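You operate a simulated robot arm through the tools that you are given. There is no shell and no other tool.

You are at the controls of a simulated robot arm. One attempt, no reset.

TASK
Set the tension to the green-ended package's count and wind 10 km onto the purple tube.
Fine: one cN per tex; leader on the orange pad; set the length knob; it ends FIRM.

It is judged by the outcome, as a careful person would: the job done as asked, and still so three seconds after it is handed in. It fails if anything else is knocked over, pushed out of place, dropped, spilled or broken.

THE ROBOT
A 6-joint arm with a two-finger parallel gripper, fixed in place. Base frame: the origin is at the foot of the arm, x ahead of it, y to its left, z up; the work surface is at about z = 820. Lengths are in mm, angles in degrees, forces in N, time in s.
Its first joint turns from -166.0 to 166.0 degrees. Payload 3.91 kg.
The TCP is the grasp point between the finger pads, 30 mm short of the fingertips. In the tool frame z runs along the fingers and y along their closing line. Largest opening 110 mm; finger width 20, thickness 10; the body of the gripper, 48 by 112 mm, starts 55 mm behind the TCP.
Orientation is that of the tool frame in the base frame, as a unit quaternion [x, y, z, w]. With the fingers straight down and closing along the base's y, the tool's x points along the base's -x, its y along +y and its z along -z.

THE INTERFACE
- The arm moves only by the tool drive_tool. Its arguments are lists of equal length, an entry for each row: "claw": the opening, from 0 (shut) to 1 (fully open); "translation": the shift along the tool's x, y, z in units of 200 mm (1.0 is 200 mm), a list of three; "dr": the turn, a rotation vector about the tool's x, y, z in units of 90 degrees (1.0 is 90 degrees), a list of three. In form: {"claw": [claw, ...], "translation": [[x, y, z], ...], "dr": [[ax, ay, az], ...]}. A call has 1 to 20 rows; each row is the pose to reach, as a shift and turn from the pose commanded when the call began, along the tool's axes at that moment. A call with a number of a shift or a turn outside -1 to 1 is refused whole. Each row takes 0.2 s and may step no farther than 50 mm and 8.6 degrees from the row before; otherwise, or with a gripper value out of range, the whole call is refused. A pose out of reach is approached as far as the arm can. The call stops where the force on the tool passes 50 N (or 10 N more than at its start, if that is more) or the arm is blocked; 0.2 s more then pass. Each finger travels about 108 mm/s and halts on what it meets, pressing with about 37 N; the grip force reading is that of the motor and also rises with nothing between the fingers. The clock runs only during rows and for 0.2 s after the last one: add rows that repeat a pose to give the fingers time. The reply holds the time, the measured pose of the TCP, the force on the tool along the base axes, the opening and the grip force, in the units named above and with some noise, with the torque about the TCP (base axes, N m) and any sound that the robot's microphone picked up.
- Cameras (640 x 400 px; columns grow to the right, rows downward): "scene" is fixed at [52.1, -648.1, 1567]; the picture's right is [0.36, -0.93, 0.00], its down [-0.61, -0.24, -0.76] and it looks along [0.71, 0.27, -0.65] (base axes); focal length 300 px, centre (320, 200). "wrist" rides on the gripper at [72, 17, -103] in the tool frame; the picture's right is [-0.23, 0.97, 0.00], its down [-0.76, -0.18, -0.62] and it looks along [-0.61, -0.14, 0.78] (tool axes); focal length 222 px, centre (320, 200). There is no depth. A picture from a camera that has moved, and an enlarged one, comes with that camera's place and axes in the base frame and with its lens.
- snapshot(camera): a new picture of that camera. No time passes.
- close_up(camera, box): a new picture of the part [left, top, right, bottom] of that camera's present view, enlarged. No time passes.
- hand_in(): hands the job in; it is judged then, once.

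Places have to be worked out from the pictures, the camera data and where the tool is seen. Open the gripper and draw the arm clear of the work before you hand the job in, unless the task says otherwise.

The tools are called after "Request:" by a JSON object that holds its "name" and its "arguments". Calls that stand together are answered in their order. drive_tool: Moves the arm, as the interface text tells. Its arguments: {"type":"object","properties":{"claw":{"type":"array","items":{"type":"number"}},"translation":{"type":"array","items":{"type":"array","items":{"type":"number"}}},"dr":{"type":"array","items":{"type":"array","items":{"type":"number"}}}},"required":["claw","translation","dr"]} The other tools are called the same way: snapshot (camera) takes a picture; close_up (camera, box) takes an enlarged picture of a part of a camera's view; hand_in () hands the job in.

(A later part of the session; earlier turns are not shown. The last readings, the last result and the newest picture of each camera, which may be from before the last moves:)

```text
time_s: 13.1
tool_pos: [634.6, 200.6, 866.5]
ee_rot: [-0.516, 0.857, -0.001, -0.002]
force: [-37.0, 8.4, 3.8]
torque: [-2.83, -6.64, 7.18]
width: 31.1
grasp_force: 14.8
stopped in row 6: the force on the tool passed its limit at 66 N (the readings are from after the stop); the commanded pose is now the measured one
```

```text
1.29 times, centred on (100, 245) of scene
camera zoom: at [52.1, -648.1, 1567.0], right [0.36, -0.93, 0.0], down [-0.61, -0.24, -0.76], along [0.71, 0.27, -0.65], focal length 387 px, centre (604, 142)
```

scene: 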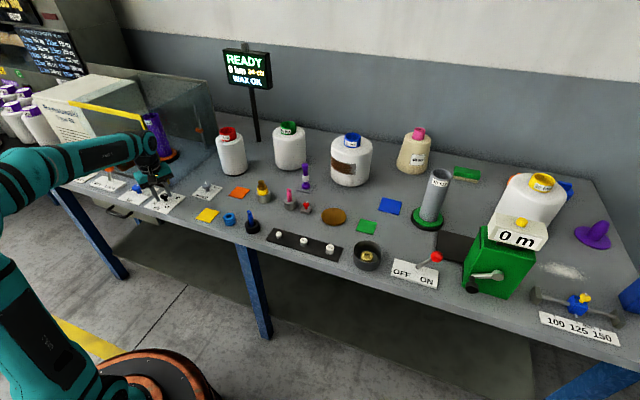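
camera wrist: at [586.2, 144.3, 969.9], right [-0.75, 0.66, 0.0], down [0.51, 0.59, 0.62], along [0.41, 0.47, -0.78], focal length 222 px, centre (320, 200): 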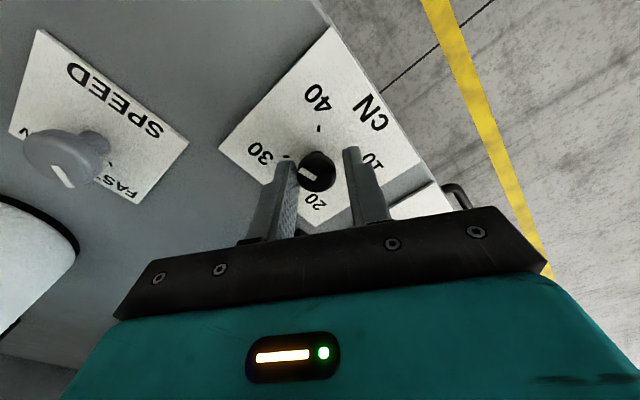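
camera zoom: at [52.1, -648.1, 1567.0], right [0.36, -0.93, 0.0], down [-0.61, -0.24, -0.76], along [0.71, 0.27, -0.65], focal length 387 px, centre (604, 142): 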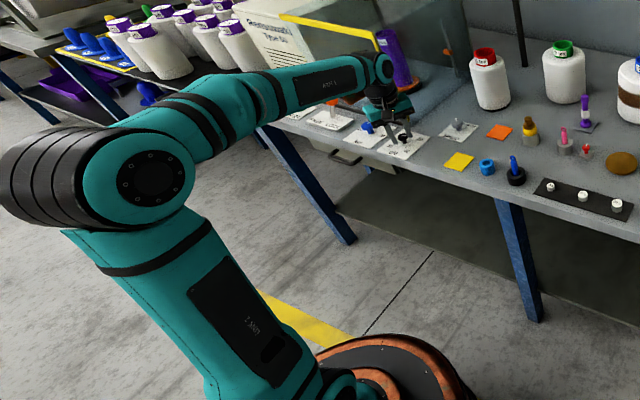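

The orange-brown block fixed to the wrist (about 115 mm off axis) has met the door handle as I turned. I release the knob, rotate back away from the handle and re-centre over the knob.

Request:
{"name": "drive_tool", "arguments": {"claw": [0.5, 0.5, 0.5, 0.5, 0.5, 0.5, 0.5, 0.5, 0.5, 0.5], "translation": [[0, 0, 0], [0, 0, 0], [0.0, -0.004, 0], [0.001, -0.007, 0], [0.001, -0.01, 0], [0.002, -0.013, 0], [0.002, -0.016, 0], [0.0025, -0.018, 0], [0.0025, -0.018, 0], [0.0025, -0.018, 0]], "dr": [[0, 0, 0], [0, 0, 0], [0, 0, -0.06], [0, 0, -0.13], [0, 0, -0.2], [0, 0, -0.27], [0, 0, -0.34], [0, 0, -0.41], [0, 0, -0.478], [0, 0, -0.478]]}}

Request:
{"name": "close_up", "arguments": {"camera": "wrist", "box": [220, 80, 420, 240]}}

Request:
{"name": "close_up", "arguments": {"camera": "scene", "box": [100, 40, 280, 200]}}

```text
time_s: 13.4
tool_pos: [632.9, 199.6, 866.9]
ee_rot: [-0.516, 0.856, 0.001, -0.003]
force: [-47.3, 23.0, 5.0]
torque: [-1.57, -4.49, 5.54]
width: 55.4
grasp_force: 0.2
stopped in row 1: the force on the tool passed its limit at 52 N (the readings are from after the stop); the commanded pose is now the measured one
```

```text
2.50 times, centred on (320, 160) of wrist
camera zoom: at [585.7, 144.3, 970.0], right [-0.75, 0.66, 0.0], down [0.52, 0.59, 0.62], along [0.41, 0.47, -0.79], focal length 555 px, centre (320, 300)
```

zoom: 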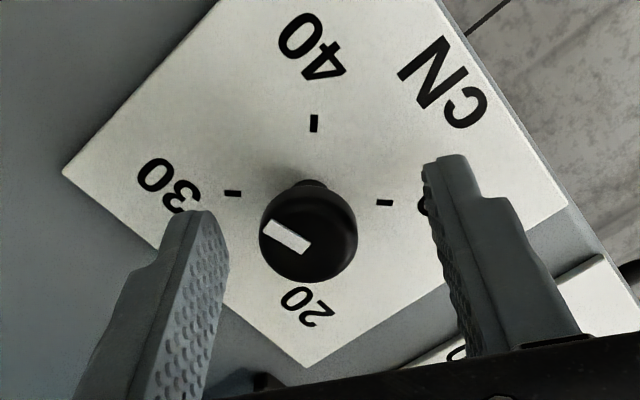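

```text
2.50 times, centred on (190, 120) of scene
camera zoom: at [52.1, -648.1, 1567.0], right [0.36, -0.93, 0.0], down [-0.61, -0.24, -0.76], along [0.71, 0.27, -0.65], focal length 750 px, centre (645, 400)
```

zoom: 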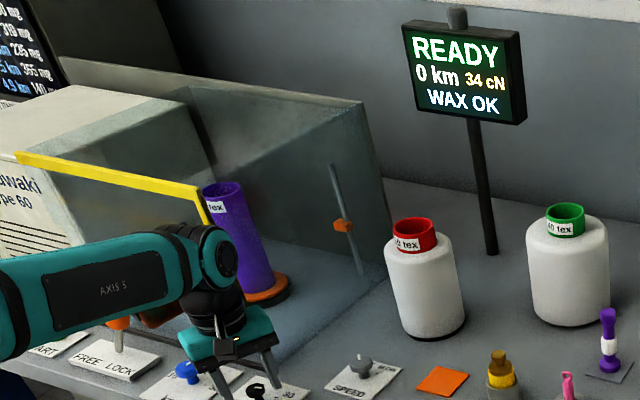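

The contact point computes to about (663, 302, 957), which is the door handle bar. The knob is released, so I now rotate counter-clockwise away from the handle.

Request:
{"name": "drive_tool", "arguments": {"claw": [0.5, 0.5, 0.5, 0.5, 0.5, 0.5, 0.5, 0.5], "translation": [[0, 0, 0], [0.0, -0.007, 0], [0.0, -0.014, 0], [0.0, -0.02, 0], [0.0, -0.022, 0], [0.0, -0.022, 0], [0.0, -0.022, 0], [0.0, -0.022, 0]], "dr": [[0, 0, -0.07], [0, 0, -0.14], [0, 0, -0.21], [0, 0, -0.28], [0, 0, -0.35], [0, 0, -0.42], [0, 0, -0.478], [0, 0, -0.478]]}}

Request:
{"name": "close_up", "arguments": {"camera": "wrist", "box": [220, 80, 420, 240]}}

Request:
{"name": "close_up", "arguments": {"camera": "scene", "box": [100, 40, 280, 200]}}

```text
time_s: 15.2
tool_pos: [639.6, 197.4, 865.8]
ee_rot: [0.793, -0.609, -0.002, 0.003]
force: [0.5, -0.4, 0.1]
torque: [0.0, -0.03, -0.02]
width: 55.2
grasp_force: 0.0
```

```text
2.50 times, centred on (320, 160) of wrist
camera zoom: at [643.1, 122.2, 968.3], right [-1.0, -0.03, 0.01], down [-0.02, 0.78, 0.62], along [-0.02, 0.62, -0.78], focal length 555 px, centre (320, 300)
```

zoom: 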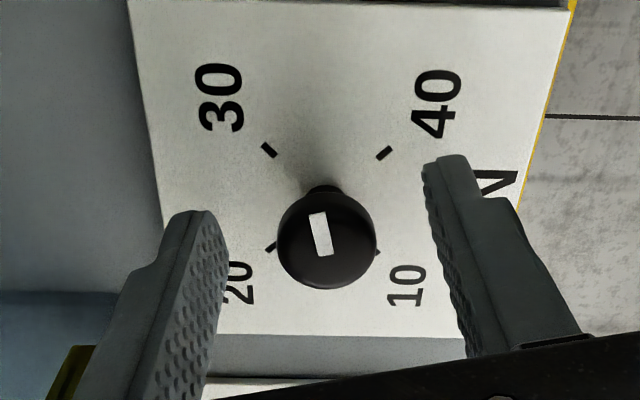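

```text
2.50 times, centred on (190, 120) of scene
camera zoom: at [52.1, -648.1, 1567.0], right [0.36, -0.93, 0.0], down [-0.61, -0.24, -0.76], along [0.71, 0.27, -0.65], focal length 750 px, centre (645, 400)
```

zoom: 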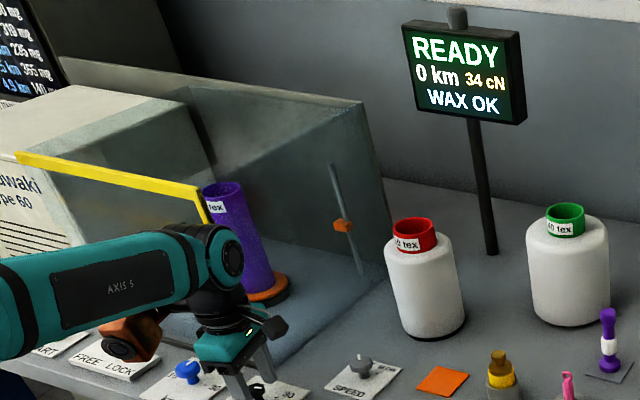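

The arm is free again and the display still reads 34 cN. I fine-centre on the knob (≈(638, 199.5)) and grip it.

Request:
{"name": "drive_tool", "arguments": {"claw": [0.5, 0.35, 0.25, 0.15, 0.15], "translation": [[-0.009, 0.006, 0], [-0.009, 0.006, 0], [-0.009, 0.006, 0], [-0.009, 0.006, 0], [-0.009, 0.006, 0]], "dr": [[0, 0, 0], [0, 0, 0], [0, 0, 0], [0, 0, 0], [0, 0, 0]]}}

```text
time_s: 16.4
tool_pos: [637.7, 198.1, 865.4]
ee_rot: [0.792, -0.61, 0.0, 0.002]
force: [8.7, 2.8, 0.7]
torque: [0.03, -0.22, -0.06]
width: 25.4
grasp_force: 45.4
```

Gripped with little side load. I turn clockwise by 30°, which should bring the dial to about 37 cN.

Request:
{"name": "drive_tool", "arguments": {"claw": [0.15, 0.15, 0.15, 0.15, 0.15, 0.15], "translation": [[0, 0, 0], [0, 0, 0], [0, 0, 0], [0, 0, 0], [0, 0, 0], [0, 0, 0]], "dr": [[0, 0, 0.06], [0, 0, 0.12], [0, 0, 0.18], [0, 0, 0.24], [0, 0, 0.3], [0, 0, 0.333]]}}

Request:
{"name": "close_up", "arguments": {"camera": "wrist", "box": [220, 80, 420, 240]}}

Request:
{"name": "close_up", "arguments": {"camera": "scene", "box": [100, 40, 280, 200]}}

```text
time_s: 17.8
tool_pos: [638.4, 197.1, 864.6]
ee_rot: [-0.607, 0.795, 0.001, -0.003]
force: [-16.1, 4.7, -8.5]
torque: [0.56, 0.3, 0.06]
width: 25.5
grasp_force: 44.7
```

```text
2.50 times, centred on (320, 160) of wrist
camera zoom: at [603.2, 132.8, 968.5], right [-0.88, 0.47, 0.0], down [0.38, 0.69, 0.62], along [0.29, 0.55, -0.79], focal length 555 px, centre (320, 300)
```

zoom: 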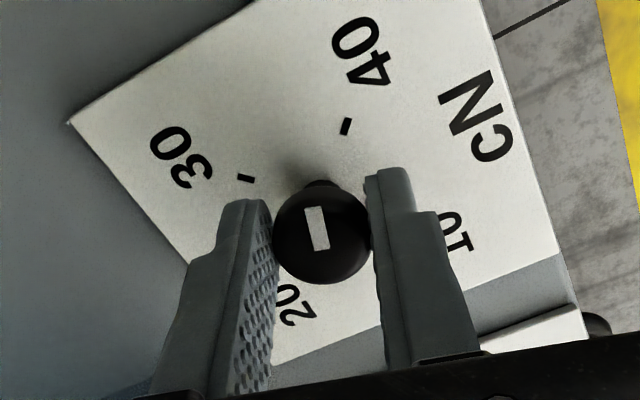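

```text
2.50 times, centred on (190, 120) of scene
camera zoom: at [52.1, -648.1, 1567.0], right [0.36, -0.93, 0.0], down [-0.61, -0.24, -0.76], along [0.71, 0.27, -0.65], focal length 750 px, centre (645, 400)
```

zoom: 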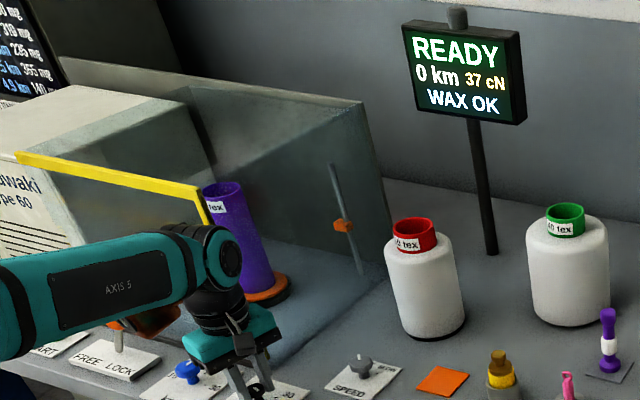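

The dial is at 37 cN. I release, rotate back 30° and regrip for the remaining turn.

Request:
{"name": "drive_tool", "arguments": {"claw": [0.45, 0.5, 0.5, 0.5, 0.5, 0.5, 0.5, 0.5, 0.5], "translation": [[0, 0, 0], [0, 0, 0], [0, 0, 0], [0, 0, 0], [0, 0, 0], [0, 0, 0], [0, 0, 0], [0, 0, 0], [0, 0, 0]], "dr": [[0, 0, 0], [0, 0, 0], [0, 0, -0.06], [0, 0, -0.12], [0, 0, -0.18], [0, 0, -0.24], [0, 0, -0.3], [0, 0, -0.36], [0, 0, -0.36]]}}

Request:
{"name": "close_up", "arguments": {"camera": "wrist", "box": [220, 80, 420, 240]}}

Request:
{"name": "close_up", "arguments": {"camera": "scene", "box": [215, 40, 285, 100]}}

```text
time_s: 19.8
tool_pos: [637.8, 196.6, 865.5]
ee_rot: [0.805, -0.593, -0.001, 0.004]
force: [-0.2, 0.3, -0.4]
torque: [-0.01, -0.02, 0.0]
width: 54.9
grasp_force: 0.0
```

```text
2.50 times, centred on (320, 160) of wrist
camera zoom: at [644.7, 123.8, 968.8], right [-1.0, -0.07, 0.01], down [-0.05, 0.78, 0.62], along [-0.05, 0.62, -0.78], focal length 555 px, centre (320, 300)
```

zoom: 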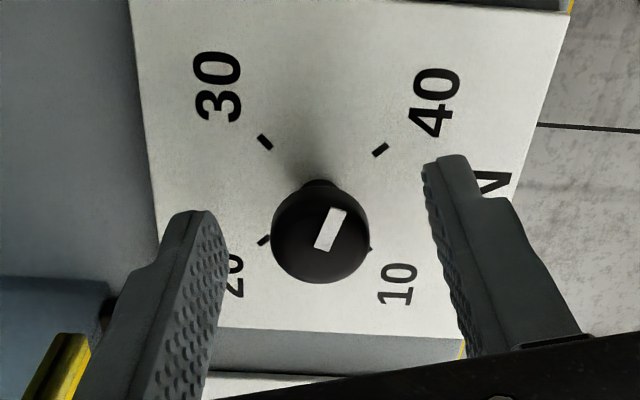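

```text
6.67 times, centred on (250, 70) of scene
camera zoom: at [52.1, -648.1, 1567.0], right [0.36, -0.93, 0.0], down [-0.61, -0.24, -0.76], along [0.71, 0.27, -0.65], focal length 2001 px, centre (787, 1067)
```

zoom: 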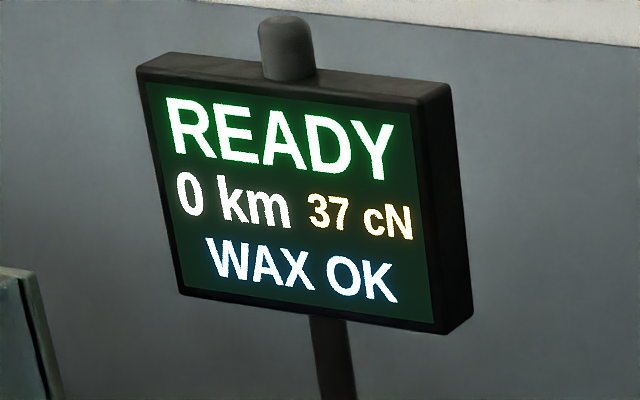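

Centred again. I grip and turn another 24° clockwise, then check.

Request:
{"name": "drive_tool", "arguments": {"claw": [0.35, 0.25, 0.15, 0.15, 0.15, 0.15, 0.15, 0.15, 0.15], "translation": [[0, 0, 0], [0, 0, 0], [0, 0, 0], [0, 0, 0], [0, 0, 0], [0, 0, 0], [0, 0, 0], [0, 0, 0], [0, 0, 0]], "dr": [[0, 0, 0], [0, 0, 0], [0, 0, 0], [0, 0, 0], [0, 0, 0.06], [0, 0, 0.12], [0, 0, 0.18], [0, 0, 0.24], [0, 0, 0.27]]}}

Request:
{"name": "close_up", "arguments": {"camera": "wrist", "box": [220, 80, 420, 240]}}

Request:
{"name": "close_up", "arguments": {"camera": "scene", "box": [215, 40, 285, 100]}}

```text
time_s: 21.8
tool_pos: [638.9, 197.9, 865.0]
ee_rot: [-0.662, 0.749, 0.001, -0.003]
force: [-6.1, -0.4, -0.8]
torque: [0.48, 0.15, 0.02]
width: 25.4
grasp_force: 45.3
```

```text
2.50 times, centred on (320, 160) of wrist
camera zoom: at [613.1, 128.3, 969.0], right [-0.94, 0.35, 0.0], down [0.27, 0.74, 0.62], along [0.21, 0.58, -0.79], focal length 555 px, centre (320, 300)
```

zoom: 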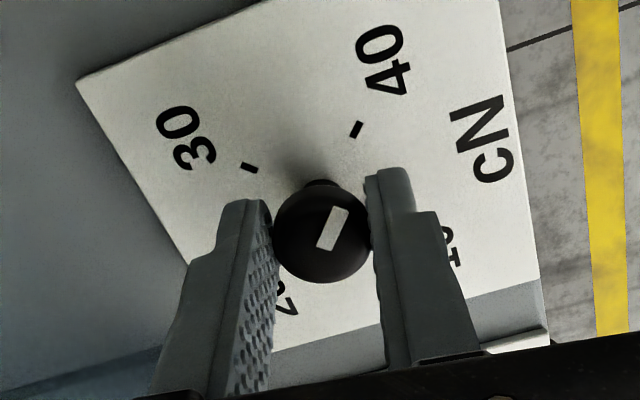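

```text
6.67 times, centred on (250, 70) of scene
camera zoom: at [52.1, -648.1, 1567.0], right [0.36, -0.93, 0.0], down [-0.61, -0.24, -0.76], along [0.71, 0.27, -0.65], focal length 2001 px, centre (787, 1067)
```

zoom: 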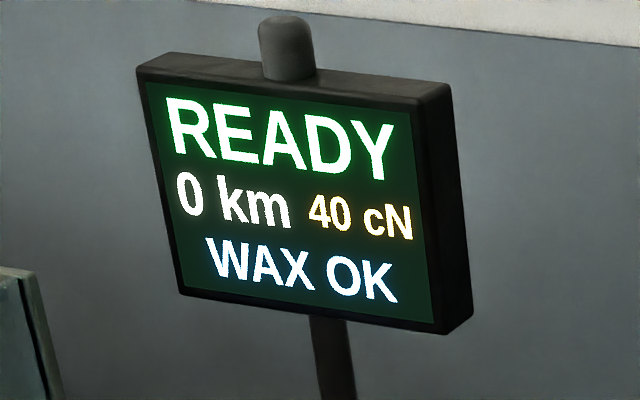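

The display reads 40 cN. The pointer seems a hair short of the 40 tick, so I turn about 2.5° more and check again at higher zoom.

Request:
{"name": "drive_tool", "arguments": {"claw": [0.15, 0.15], "translation": [[0, 0, 0], [0, 0, 0]], "dr": [[0, 0, 0.028], [0, 0, 0.028]]}}

Request:
{"name": "close_up", "arguments": {"camera": "wrist", "box": [280, 110, 360, 190]}}

Request:
{"name": "close_up", "arguments": {"camera": "scene", "box": [215, 40, 285, 100]}}

```text
time_s: 22.4
tool_pos: [638.7, 197.2, 865.5]
ee_rot: [-0.646, 0.763, 0.001, -0.003]
force: [-15.6, -1.3, -2.8]
torque: [-0.21, 0.42, 0.03]
width: 25.7
grasp_force: 44.8
```

```text
5.00 times, centred on (320, 150) of wrist
camera zoom: at [610.0, 129.5, 969.0], right [-0.92, 0.39, 0.0], down [0.31, 0.72, 0.62], along [0.24, 0.57, -0.79], focal length 1111 px, centre (320, 450)
```

zoom: 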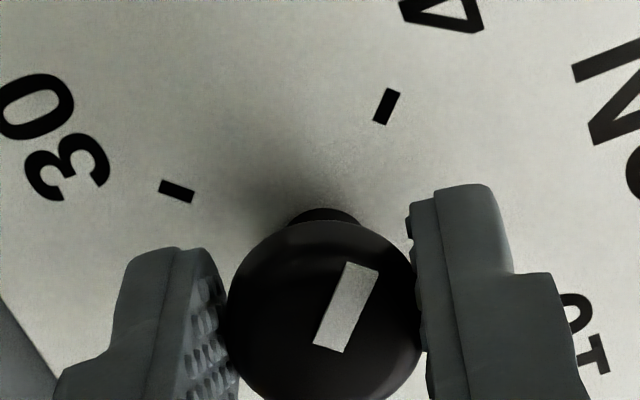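

```text
6.67 times, centred on (250, 70) of scene
camera zoom: at [52.1, -648.1, 1567.0], right [0.36, -0.93, 0.0], down [-0.61, -0.24, -0.76], along [0.71, 0.27, -0.65], focal length 2001 px, centre (787, 1067)
```

zoom: 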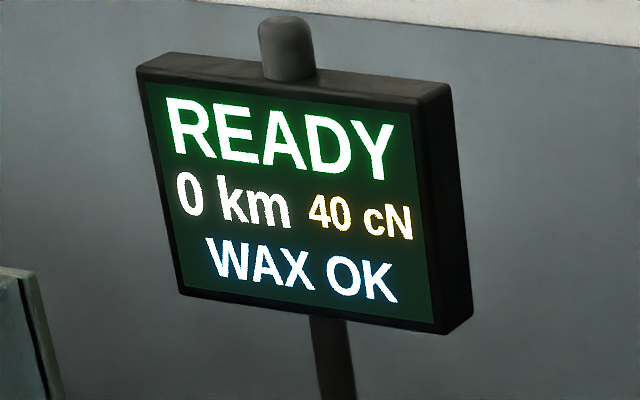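

The pointer is aligned with the 40 tick and the display reads 40 cN. I release the knob and rise straight up.

Request:
{"name": "drive_tool", "arguments": {"claw": [0.35, 0.5, 0.5, 0.5, 0.5, 0.5, 0.5], "translation": [[0, 0, 0], [0, 0, 0], [0, 0, -0.1], [0, 0, -0.25], [0, 0, -0.4], [0, 0, -0.55], [0, 0, -0.7]], "dr": [[0, 0, 0], [0, 0, 0], [0, 0, 0], [0, 0, 0], [0, 0, 0], [0, 0, 0], [0, 0, 0]]}}

Request:
{"name": "close_up", "arguments": {"camera": "scene", "box": [30, 40, 290, 230]}}

Request:
{"name": "snapshot", "arguments": {"camera": "wrist"}}

```text
time_s: 24.0
tool_pos: [639.5, 198.3, 1006.6]
ee_rot: [-0.645, 0.764, 0.001, -0.003]
force: [-0.3, 0.3, -0.7]
torque: [0.01, -0.02, 0.0]
width: 55.1
grasp_force: 0.0
```

```text
2.11 times, centred on (160, 135) of scene
camera zoom: at [52.1, -648.1, 1567.0], right [0.36, -0.93, 0.0], down [-0.61, -0.24, -0.76], along [0.71, 0.27, -0.65], focal length 632 px, centre (657, 337)
```

zoom: 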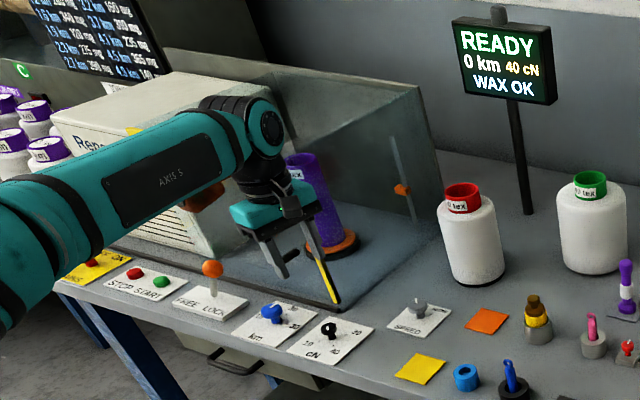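

```text
taken
camera wrist: at [611.4, 130.1, 1109.1], right [-0.92, 0.39, 0.0], down [0.31, 0.72, 0.62], along [0.24, 0.57, -0.79], focal length 222 px, centre (320, 200)
```

wrist: 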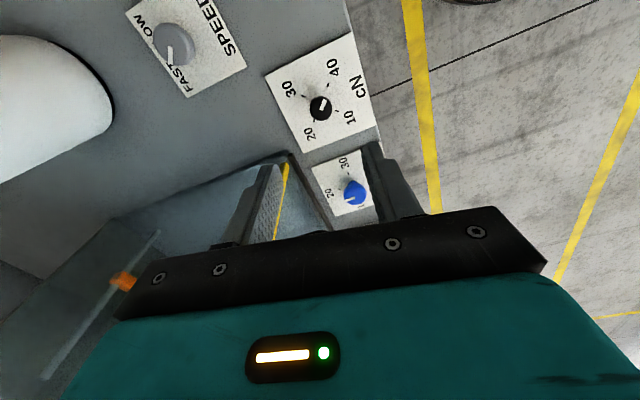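

cN is set at 40 and the lever is undisturbed. For the km knob the handle is close, so I will approach with the tool leaned 45° toward the robot. First I back off in −x and yaw the tool.

Request:
{"name": "drive_tool", "arguments": {"claw": [0.55, 0.55, 0.55, 0.55, 0.55, 0.55, 0.55, 0.55, 0.55, 0.55, 0.55, 0.55], "translation": [[-0.03, 0.1, -0.02], [-0.06, 0.2, -0.04], [-0.09, 0.3, -0.06], [-0.12, 0.4, -0.08], [-0.15, 0.5, -0.1], [-0.17, 0.57, -0.1], [-0.195, 0.64, -0.1], [-0.195, 0.64, -0.1], [-0.195, 0.64, -0.1], [-0.195, 0.64, -0.1], [-0.195, 0.64, -0.1], [-0.195, 0.64, -0.1]], "dr": [[0, 0, 0.05], [0, 0, 0.14], [0, 0, 0.23], [0, 0, 0.32], [0, 0, 0.41], [0, 0, 0.5], [0, 0, 0.59], [0, 0, 0.68], [0, 0, 0.77], [0, 0, 0.86], [0, 0, 0.95], [0, 0, 1.0]]}}

```text
time_s: 26.6
tool_pos: [518.3, 257.2, 1027.2]
ee_rot: [0.084, 0.997, -0.001, -0.002]
force: [-0.4, 0.1, 0.2]
torque: [0.02, 0.0, -0.01]
width: 60.4
grasp_force: 0.0
```

Now I yaw to the start direction (tool x at 150°), then lean the tool by 45° at this clear spot.

Request:
{"name": "drive_tool", "arguments": {"claw": [0.55, 0.55, 0.55], "translation": [[0.03, 0, 0], [0.06, 0, 0], [0.1, 0, 0]], "dr": [[0, 0, 0.08], [0, 0, 0.16], [0, 0, 0.2267]]}}

Request:
{"name": "drive_tool", "arguments": {"claw": [0.55, 0.55, 0.55, 0.55, 0.55, 0.55], "translation": [[0, 0, 0], [0, 0, 0], [0, 0, 0], [0, 0, 0], [0, 0, 0], [0, 0, 0]], "dr": [[0, -0.084, 0], [0, -0.168, 0], [0, -0.252, 0], [0, -0.336, 0], [0, -0.42, 0], [0, -0.5, 0]]}}

Request:
{"name": "snapshot", "arguments": {"camera": "scene"}}

Request:
{"name": "snapshot", "arguments": {"camera": "wrist"}}

```text
time_s: 27.4
tool_pos: [499.7, 261.3, 1027.2]
ee_rot: [0.258, 0.966, -0.002, -0.003]
force: [-0.4, -1.1, -0.5]
torque: [0.02, 0.05, 0.01]
width: 60.6
grasp_force: 0.1
```

```text
time_s: 28.8
tool_pos: [500.4, 262.8, 1027.9]
ee_rot: [0.238, 0.893, -0.101, 0.368]
force: [-0.2, 0.0, -0.3]
torque: [0.02, 0.0, 0.03]
width: 60.9
grasp_force: 0.0
```

```text
taken
```

scene: 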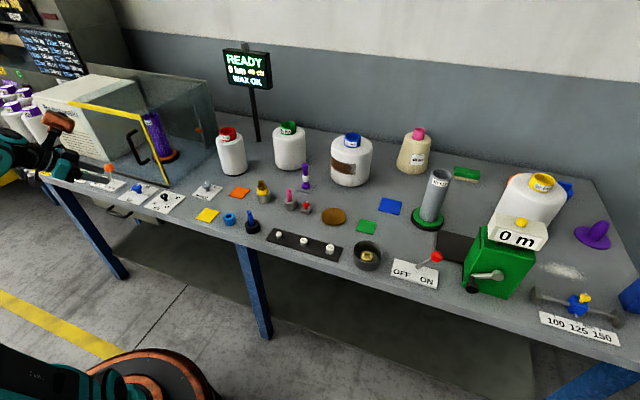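

```text
taken
camera wrist: at [401.3, 338.3, 1048.1], right [0.63, 0.76, 0.16], down [0.0, -0.2, 0.98], along [0.78, -0.61, -0.12], focal length 222 px, centre (320, 200)
```

wrist: 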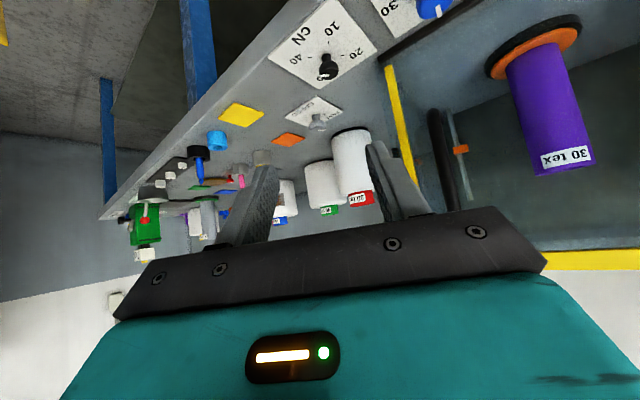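

The lean pose is reached, with the orange-brown block now well clear on top. I move to a pre-grasp point 120 mm back from the km knob along the tool axis.

Request:
{"name": "drive_tool", "arguments": {"claw": [0.6, 0.6, 0.6, 0.6, 0.6], "translation": [[0.07, 0.13, 0.05], [0.14, 0.27, 0.105], [0.21, 0.4, 0.155], [0.27, 0.52, 0.2], [0.326, 0.6215, 0.2415]], "dr": [[0, 0, 0], [0, 0, 0], [0, 0, 0], [0, 0, 0], [0, 0, 0]]}}

Request:
{"name": "snapshot", "arguments": {"camera": "wrist"}}

Request:
{"name": "close_up", "arguments": {"camera": "scene", "box": [30, 90, 200, 220]}}

```text
time_s: 30.0
tool_pos: [550.0, 374.8, 946.2]
ee_rot: [0.238, 0.894, -0.1, 0.367]
force: [-0.2, 0.2, 0.4]
torque: [0.01, -0.03, 0.01]
width: 66.1
grasp_force: 0.0
```

```text
taken
camera wrist: at [451.7, 451.9, 967.3], right [0.63, 0.76, 0.16], down [0.0, -0.2, 0.98], along [0.78, -0.61, -0.13], focal length 222 px, centre (320, 200)
```

wrist: 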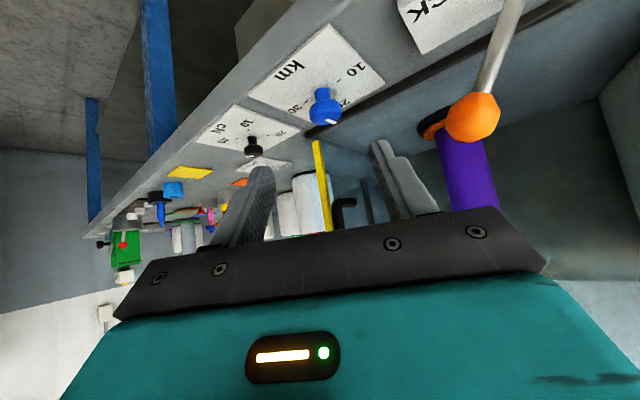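

```text
3.08 times, centred on (115, 155) of scene
camera zoom: at [52.1, -648.1, 1567.0], right [0.36, -0.93, 0.0], down [-0.61, -0.24, -0.76], along [0.71, 0.27, -0.65], focal length 923 px, centre (951, 338)
```

zoom: 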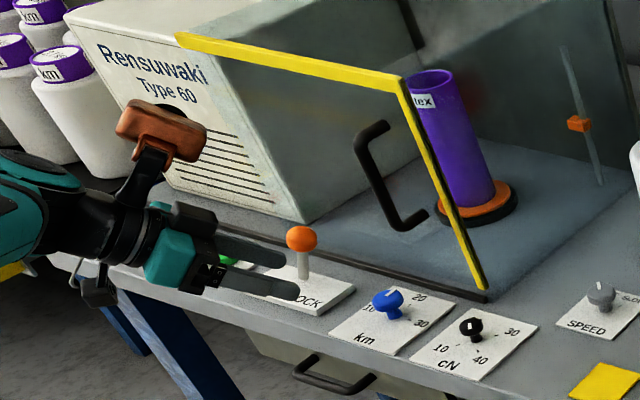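

The km knob works out to about (638.5, 328.5) and the lever ball is at (645, 450, 907), clear of the fingers. I advance 85 mm along the tool axis with a 5 mm sideways correction, then look again.

Request:
{"name": "drive_tool", "arguments": {"claw": [0.6, 0.6, 0.6], "translation": [[-0.003, 0.012, 0.15], [-0.005, 0.025, 0.3], [-0.007, 0.025, 0.425]], "dr": [[0, 0, 0], [0, 0, 0], [0, 0, 0]]}}

Request:
{"name": "snapshot", "arguments": {"camera": "wrist"}}

Request:
{"name": "close_up", "arguments": {"camera": "scene", "box": [50, 110, 180, 220]}}

```text
time_s: 30.8
tool_pos: [605.7, 348.5, 885.2]
ee_rot: [0.239, 0.893, -0.101, 0.367]
force: [-0.3, -0.6, 0.9]
torque: [-0.02, 0.02, -0.01]
width: 66.0
grasp_force: 0.0
```

```text
taken
camera wrist: at [507.2, 424.9, 907.2], right [0.63, 0.76, 0.15], down [0.0, -0.2, 0.98], along [0.78, -0.61, -0.13], focal length 222 px, centre (320, 200)
```

wrist: 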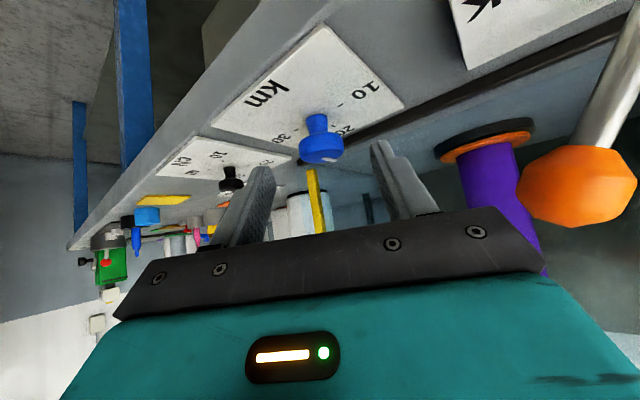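

```text
3.64 times, centred on (115, 165) of scene
camera zoom: at [52.1, -648.1, 1567.0], right [0.36, -0.93, 0.0], down [-0.61, -0.24, -0.76], along [0.71, 0.27, -0.65], focal length 1091 px, centre (1066, 327)
```

zoom: 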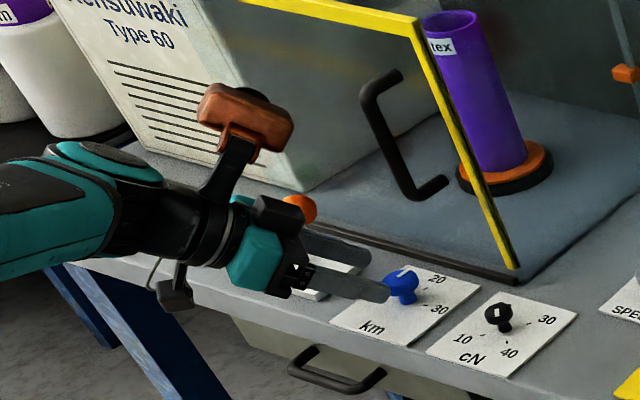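

The knob is centred between the fingers. I go the last ~34 mm in and then close on it.

Request:
{"name": "drive_tool", "arguments": {"claw": [0.6, 0.6, 0.6, 0.45, 0.35, 0.25, 0.25], "translation": [[-0.002, 0, 0.07], [-0.004, 0, 0.13], [-0.005, 0, 0.168], [-0.005, 0, 0.168], [-0.005, 0, 0.168], [-0.005, 0, 0.168], [-0.005, 0, 0.168]], "dr": [[0, 0, 0], [0, 0, 0], [0, 0, 0], [0, 0, 0], [0, 0, 0], [0, 0, 0], [0, 0, 0]]}}

Request:
{"name": "snapshot", "arguments": {"camera": "wrist"}}

Request:
{"name": "close_up", "arguments": {"camera": "scene", "box": [80, 130, 180, 220]}}

```text
time_s: 32.4
tool_pos: [628.2, 336.4, 862.6]
ee_rot: [0.237, 0.893, -0.1, 0.368]
force: [11.3, 11.1, 1.3]
torque: [0.24, -0.27, 0.2]
width: 33.6
grasp_force: 44.7
```

```text
taken
camera wrist: at [528.5, 413.4, 884.5], right [0.63, 0.76, 0.16], down [0.0, -0.2, 0.98], along [0.78, -0.61, -0.13], focal length 222 px, centre (320, 200)
```

wrist: 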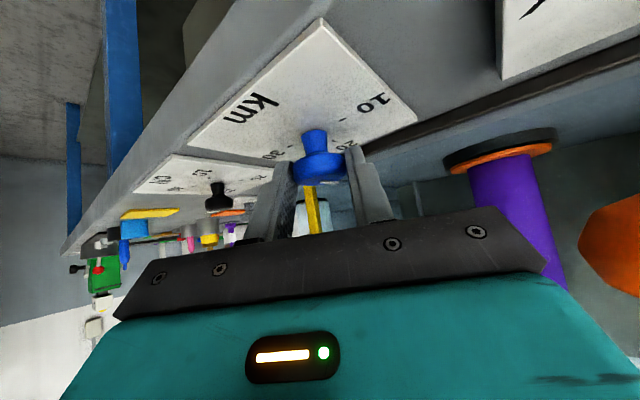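

```text
4.44 times, centred on (130, 175) of scene
camera zoom: at [52.1, -648.1, 1567.0], right [0.36, -0.93, 0.0], down [-0.61, -0.24, -0.76], along [0.71, 0.27, -0.65], focal length 1334 px, centre (1164, 311)
```

zoom: 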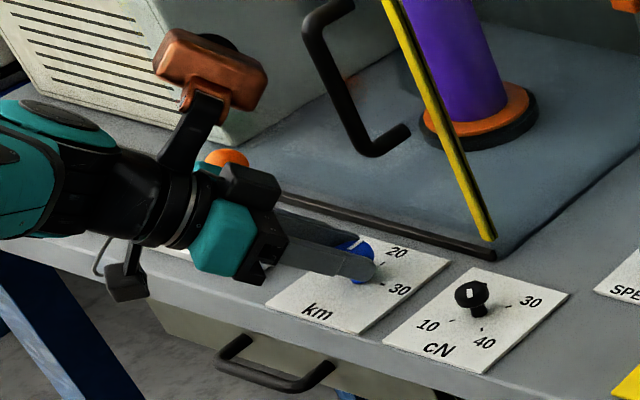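

The km knob is gripped at 33.6 mm with a light side load. I now turn it counter-clockwise 45° about the vertical through the knob and check.

Request:
{"name": "drive_tool", "arguments": {"claw": [0.25, 0.25, 0.25, 0.25, 0.25, 0.25], "translation": [[-0.0005, -0.0034, 0.0005], [-0.0018, -0.0126, 0.0018], [-0.0041, -0.0215, 0.0041], [-0.0072, -0.0298, 0.0072], [-0.0112, -0.0374, 0.0112], [-0.014, -0.0417, 0.014]], "dr": [[-0.06285, 0, -0.06285], [-0.1257, 0, -0.1257], [-0.18856, 0, -0.18856], [-0.2514, 0, -0.2514], [-0.31427, 0, -0.31427], [-0.35355, 0, -0.35355]]}}

Request:
{"name": "snapshot", "arguments": {"camera": "wrist"}}

Request:
{"name": "close_up", "arguments": {"camera": "scene", "box": [60, 40, 290, 220]}}

```text
time_s: 33.8
tool_pos: [627.1, 327.8, 862.8]
ee_rot: [-0.122, 0.917, 0.049, 0.377]
force: [1.1, 10.8, 3.4]
torque: [0.41, -0.18, 0.13]
width: 33.3
grasp_force: 44.9
```

```text
taken
camera wrist: at [502.2, 311.3, 885.0], right [-0.1, 0.98, 0.16], down [0.15, -0.14, 0.98], along [0.98, 0.12, -0.13], focal length 222 px, centre (320, 200)
```

wrist: 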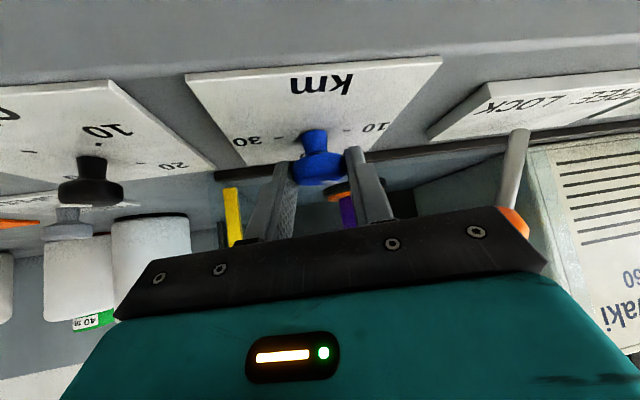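

```text
2.22 times, centred on (175, 130) of scene
camera zoom: at [52.1, -648.1, 1567.0], right [0.36, -0.93, 0.0], down [-0.61, -0.24, -0.76], along [0.71, 0.27, -0.65], focal length 667 px, centre (642, 356)
```

zoom: 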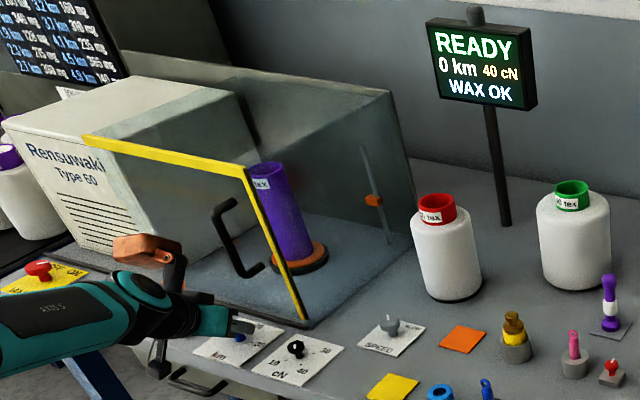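

Turning smoothly with low forces. I continue the remaining 45° toward the 10 mark.

Request:
{"name": "drive_tool", "arguments": {"claw": [0.25, 0.25, 0.25, 0.25, 0.25, 0.25, 0.25], "translation": [[-0.0005, -0.0094, 0.0005], [-0.0018, -0.0186, 0.0018], [-0.0041, -0.0275, 0.0041], [-0.0072, -0.0358, 0.0072], [-0.0112, -0.0434, 0.0112], [-0.014, -0.0477, 0.014], [-0.014, -0.0477, 0.014]], "dr": [[-0.06285, 0, -0.06285], [-0.1257, 0, -0.1257], [-0.18856, 0, -0.18856], [-0.2514, 0, -0.2514], [-0.31427, 0, -0.31427], [-0.35355, 0, -0.35355], [-0.35355, 0, -0.35355]]}}

Request:
{"name": "snapshot", "arguments": {"camera": "wrist"}}

Request:
{"name": "close_up", "arguments": {"camera": "scene", "box": [100, 150, 190, 220]}}

```text
time_s: 35.0
tool_pos: [630.3, 320.9, 864.5]
ee_rot: [-0.412, 0.828, 0.173, 0.338]
force: [-13.1, 45.0, 1.3]
torque: [1.12, 0.33, 0.46]
width: 33.5
grasp_force: 44.9
stopped in row 5: the force on the tool passed its limit at 53 N (the readings are from after the stop); the commanded pose is now the measured one
```

```text
taken
camera wrist: at [543.1, 231.6, 885.1], right [-0.68, 0.71, 0.17], down [0.21, -0.03, 0.98], along [0.7, 0.7, -0.13], focal length 222 px, centre (320, 200)
```

wrist: 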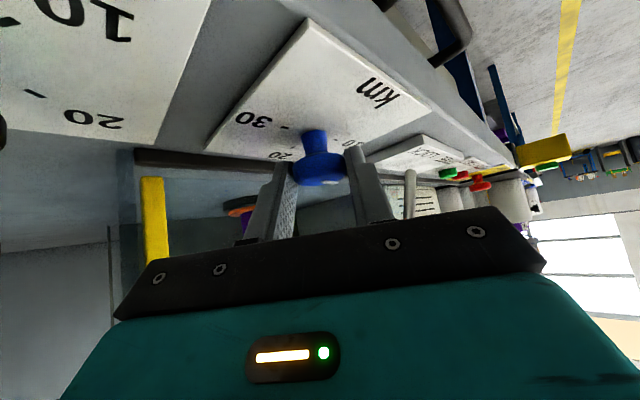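

```text
5.71 times, centred on (145, 185) of scene
camera zoom: at [52.1, -648.1, 1567.0], right [0.36, -0.93, 0.0], down [-0.61, -0.24, -0.76], along [0.71, 0.27, -0.65], focal length 1715 px, centre (1320, 286)
```

zoom: 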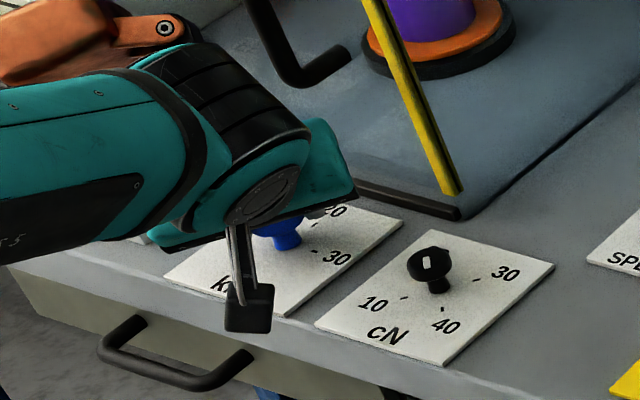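

The turn reached about 83° before the side load tripped the limit. I open the fingers, back off along the tool axis and inspect the pointer.

Request:
{"name": "drive_tool", "arguments": {"claw": [0.35, 0.5, 0.6, 0.6, 0.6, 0.6], "translation": [[0, 0, 0], [0, 0, 0], [0, 0, -0.1], [0, 0, -0.25], [0, 0, -0.4], [0, 0, -0.6]], "dr": [[0, 0, 0], [0, 0, 0], [0, 0, 0], [0, 0, 0], [0, 0, 0], [0, 0, 0]]}}

Request:
{"name": "snapshot", "arguments": {"camera": "wrist"}}

Request:
{"name": "close_up", "arguments": {"camera": "scene", "box": [90, 140, 190, 220]}}

```text
time_s: 36.4
tool_pos: [581.2, 251.1, 946.8]
ee_rot: [-0.412, 0.828, 0.172, 0.339]
force: [0.5, -0.6, 0.6]
torque: [0.03, 0.01, 0.01]
width: 65.9
grasp_force: 0.1
```

```text
taken
camera wrist: at [493.9, 161.6, 969.8], right [-0.68, 0.72, 0.17], down [0.21, -0.03, 0.98], along [0.7, 0.7, -0.13], focal length 222 px, centre (320, 200)
```

wrist: 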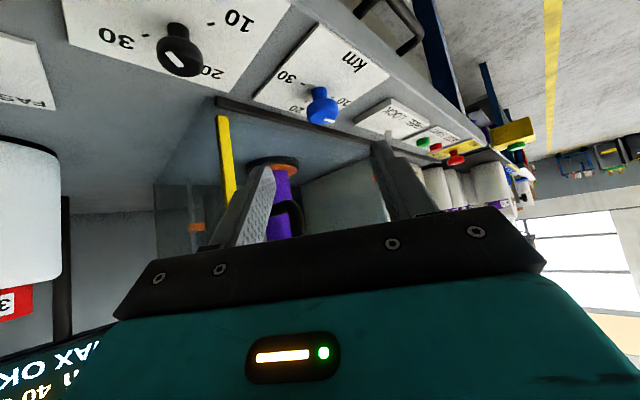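

```text
5.00 times, centred on (140, 180) of scene
camera zoom: at [52.1, -648.1, 1567.0], right [0.36, -0.93, 0.0], down [-0.61, -0.24, -0.76], along [0.71, 0.27, -0.65], focal length 1501 px, centre (1220, 300)
```

zoom: 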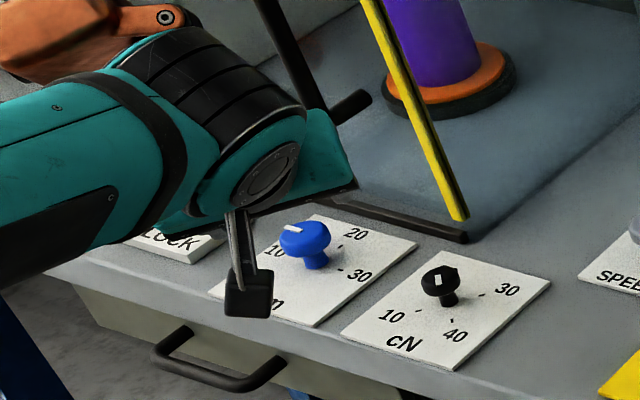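

The pointer now faces the 10 side. I zoom in to measure its angle.

Request:
{"name": "close_up", "arguments": {"camera": "scene", "box": [135, 178, 175, 208]}}

Request:
{"name": "close_up", "arguments": {"camera": "wrist", "box": [250, 50, 390, 140]}}

```text
13.33 times, centred on (155, 193) of scene
camera zoom: at [52.1, -648.1, 1567.0], right [0.36, -0.93, 0.0], down [-0.61, -0.24, -0.76], along [0.71, 0.27, -0.65], focal length 4002 px, centre (2520, 293)
```

zoom: 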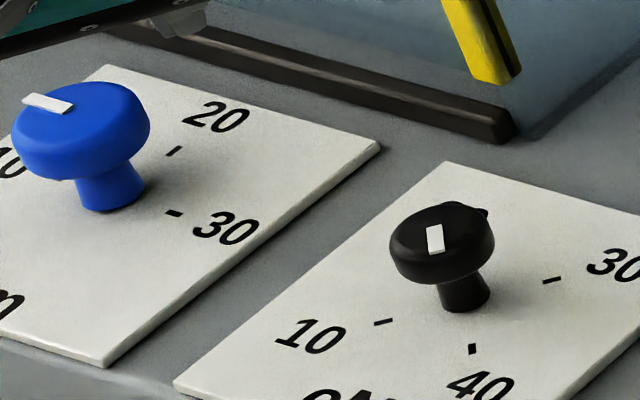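

```text
4.44 times, centred on (320, 95) of wrist
camera zoom: at [493.9, 161.6, 969.8], right [-0.68, 0.72, 0.17], down [0.21, -0.03, 0.98], along [0.7, 0.7, -0.13], focal length 987 px, centre (320, 667)
```

zoom: 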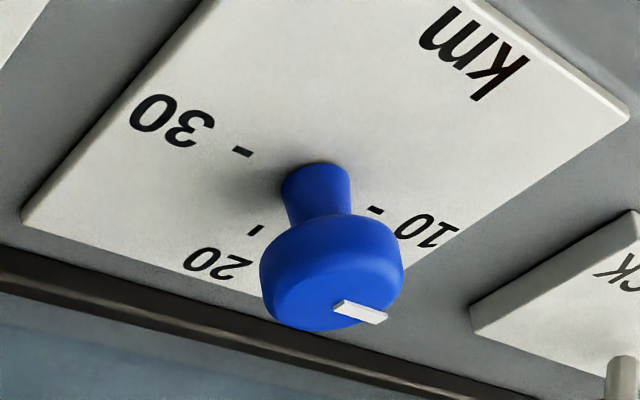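

Request:
{"name": "close_up", "arguments": {"camera": "wrist", "box": [310, 105, 345, 130]}}

Request:
{"name": "close_up", "arguments": {"camera": "scene", "box": [134, 180, 150, 192]}}

Request:
{"name": "close_up", "arguments": {"camera": "wrist", "box": [295, 70, 365, 120]}}

```text
16.00 times, centred on (328, 118) of wrist
camera zoom: at [493.9, 161.6, 969.8], right [-0.68, 0.72, 0.17], down [0.21, -0.03, 0.98], along [0.7, 0.7, -0.13], focal length 3554 px, centre (200, 1520)
```

zoom: 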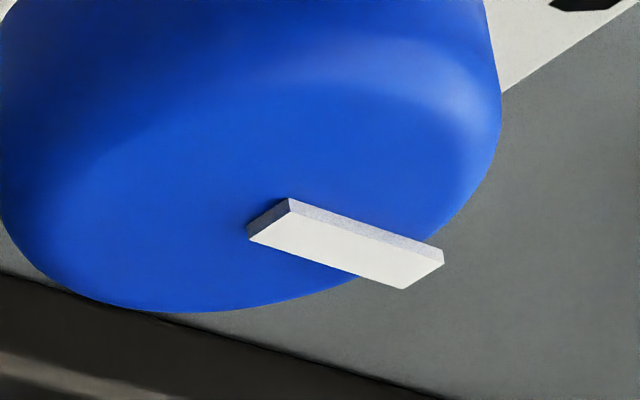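

```text
16.00 times, centred on (142, 186) of scene
camera zoom: at [52.1, -648.1, 1567.0], right [0.36, -0.93, 0.0], down [-0.61, -0.24, -0.76], along [0.71, 0.27, -0.65], focal length 4802 px, centre (3168, 424)
```

zoom: 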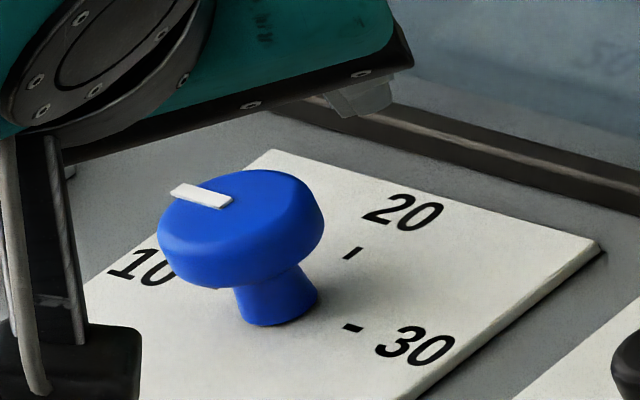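

```text
8.00 times, centred on (330, 95) of wrist
camera zoom: at [493.9, 161.6, 969.8], right [-0.68, 0.72, 0.17], down [0.21, -0.03, 0.98], along [0.7, 0.7, -0.13], focal length 1777 px, centre (240, 1040)
```

zoom: 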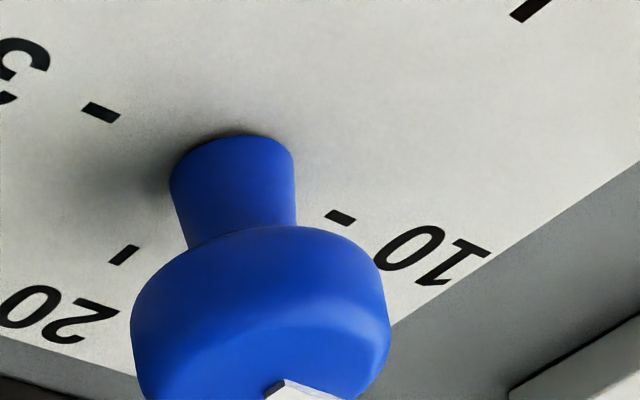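

From both views the pointer is within a degree or two of the 10 tick. I un-lean the tool while rising clear, then take a top view of both dials to confirm.

Request:
{"name": "drive_tool", "arguments": {"claw": [0.6, 0.6, 0.6, 0.6, 0.6, 0.6, 0.6], "translation": [[-0.01, 0.002, -0.1], [-0.018, 0.004, -0.2], [-0.027, 0.006, -0.3], [-0.036, 0.008, -0.4], [-0.045, 0.01, -0.46], [-0.054, 0.012, -0.509], [-0.054, 0.012, -0.509]], "dr": [[0, 0.07, 0], [0, 0.15, 0], [0, 0.23, 0], [0, 0.31, 0], [0, 0.39, 0], [0, 0.46, 0], [0, 0.5, 0]]}}

Request:
{"name": "snapshot", "arguments": {"camera": "wrist"}}

Request:
{"name": "snapshot", "arguments": {"camera": "scene"}}

```text
time_s: 38.0
tool_pos: [542.1, 200.0, 1028.4]
ee_rot: [-0.446, 0.895, 0.001, -0.004]
force: [-0.6, 0.5, 0.8]
torque: [0.03, -0.04, 0.01]
width: 65.7
grasp_force: 0.0
```

```text
taken
camera wrist: at [485.4, 153.4, 1132.0], right [-0.64, 0.77, 0.0], down [0.61, 0.5, 0.62], along [0.47, 0.4, -0.79], focal length 222 px, centre (320, 200)
```

wrist: 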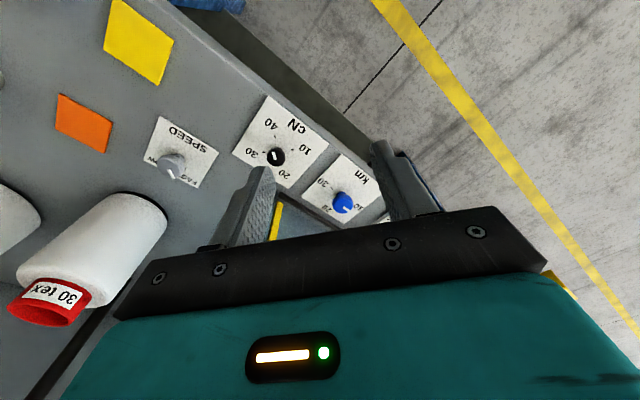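

```text
taken
```

scene: 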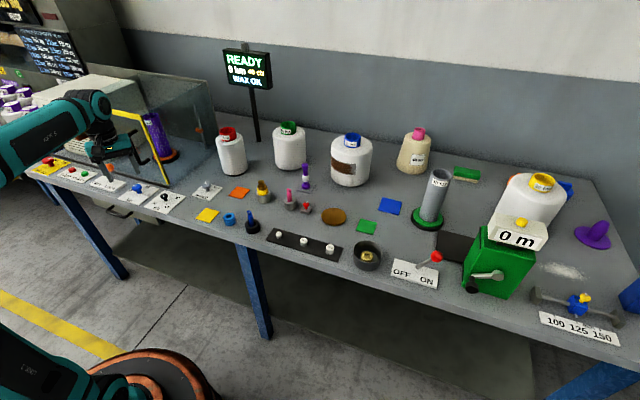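

Request:
{"name": "close_up", "arguments": {"camera": "wrist", "box": [230, 90, 390, 230]}}

Request:
{"name": "close_up", "arguments": {"camera": "wrist", "box": [310, 160, 380, 230]}}

```text
2.86 times, centred on (310, 160) of wrist
camera zoom: at [485.4, 153.4, 1132.0], right [-0.64, 0.77, 0.0], down [0.61, 0.5, 0.62], along [0.47, 0.4, -0.79], focal length 635 px, centre (349, 314)
```

zoom: 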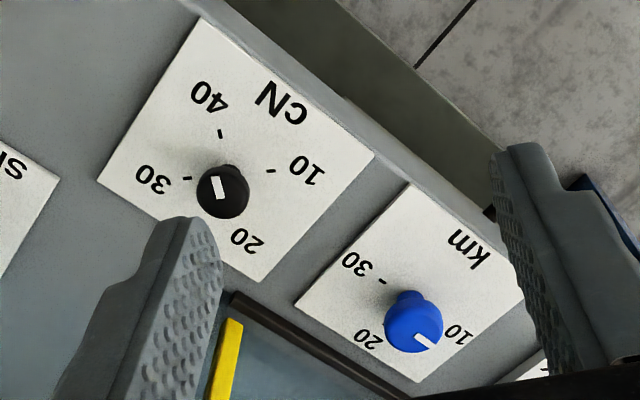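

```text
5.71 times, centred on (345, 195) of wrist
camera zoom: at [485.4, 153.4, 1132.0], right [-0.64, 0.77, 0.0], down [0.61, 0.5, 0.62], along [0.47, 0.4, -0.79], focal length 1269 px, centre (177, 229)
```

zoom: 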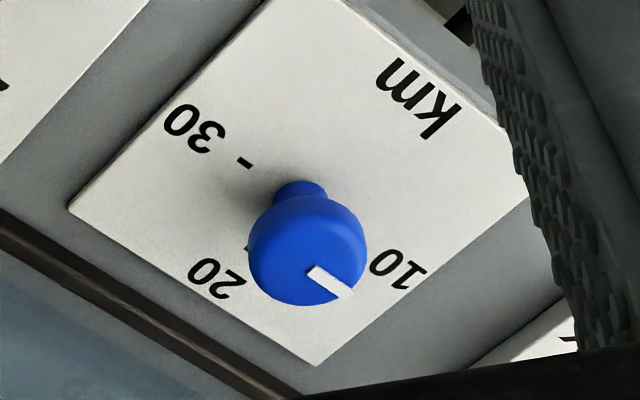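

Request:
{"name": "close_up", "arguments": {"camera": "wrist", "box": [330, 185, 360, 210]}}

Request:
{"name": "close_up", "arguments": {"camera": "scene", "box": [128, 176, 152, 200]}}

Request:
{"name": "close_up", "arguments": {"camera": "wrist", "box": [260, 135, 300, 175]}}

```text
16.00 times, centred on (345, 198) of wrist
camera zoom: at [485.4, 153.4, 1132.0], right [-0.64, 0.77, 0.0], down [0.61, 0.5, 0.62], along [0.47, 0.4, -0.79], focal length 3554 px, centre (-80, 240)
```

zoom: 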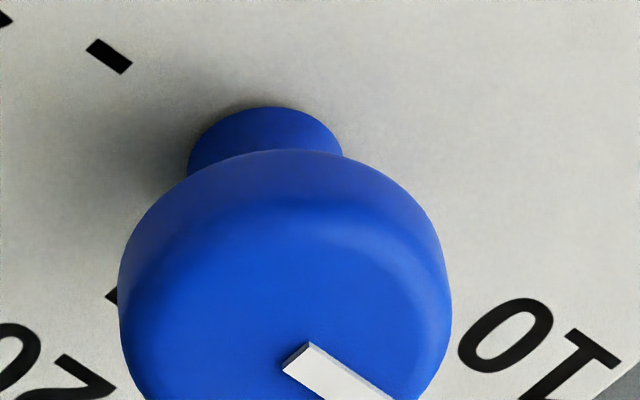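

```text
16.00 times, centred on (140, 188) of scene
camera zoom: at [52.1, -648.1, 1567.0], right [0.36, -0.93, 0.0], down [-0.61, -0.24, -0.76], along [0.71, 0.27, -0.65], focal length 4802 px, centre (3200, 392)
```

zoom: 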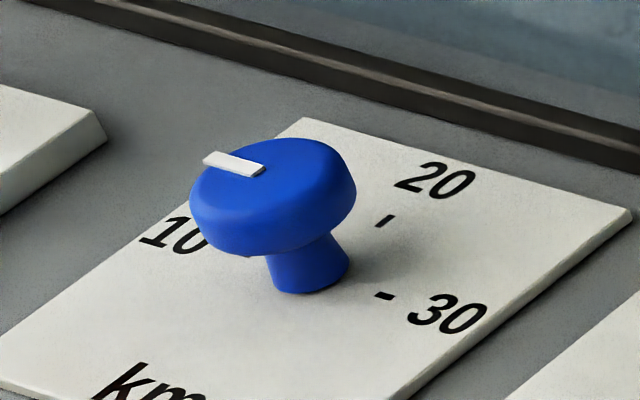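

```text
10.00 times, centred on (280, 155) of wrist
camera zoom: at [485.4, 153.4, 1132.0], right [-0.64, 0.77, 0.0], down [0.61, 0.5, 0.62], along [0.47, 0.4, -0.79], focal length 2221 px, centre (720, 650)
```

zoom: 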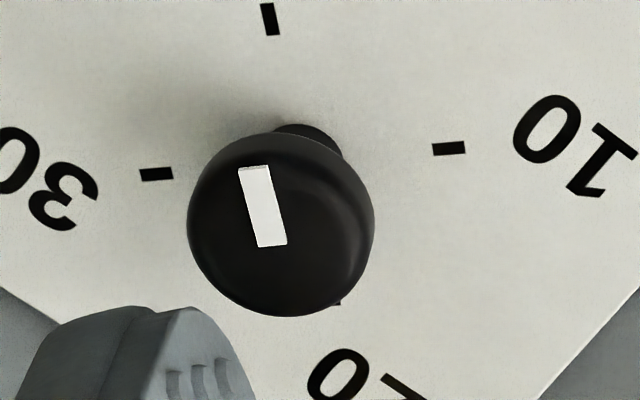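

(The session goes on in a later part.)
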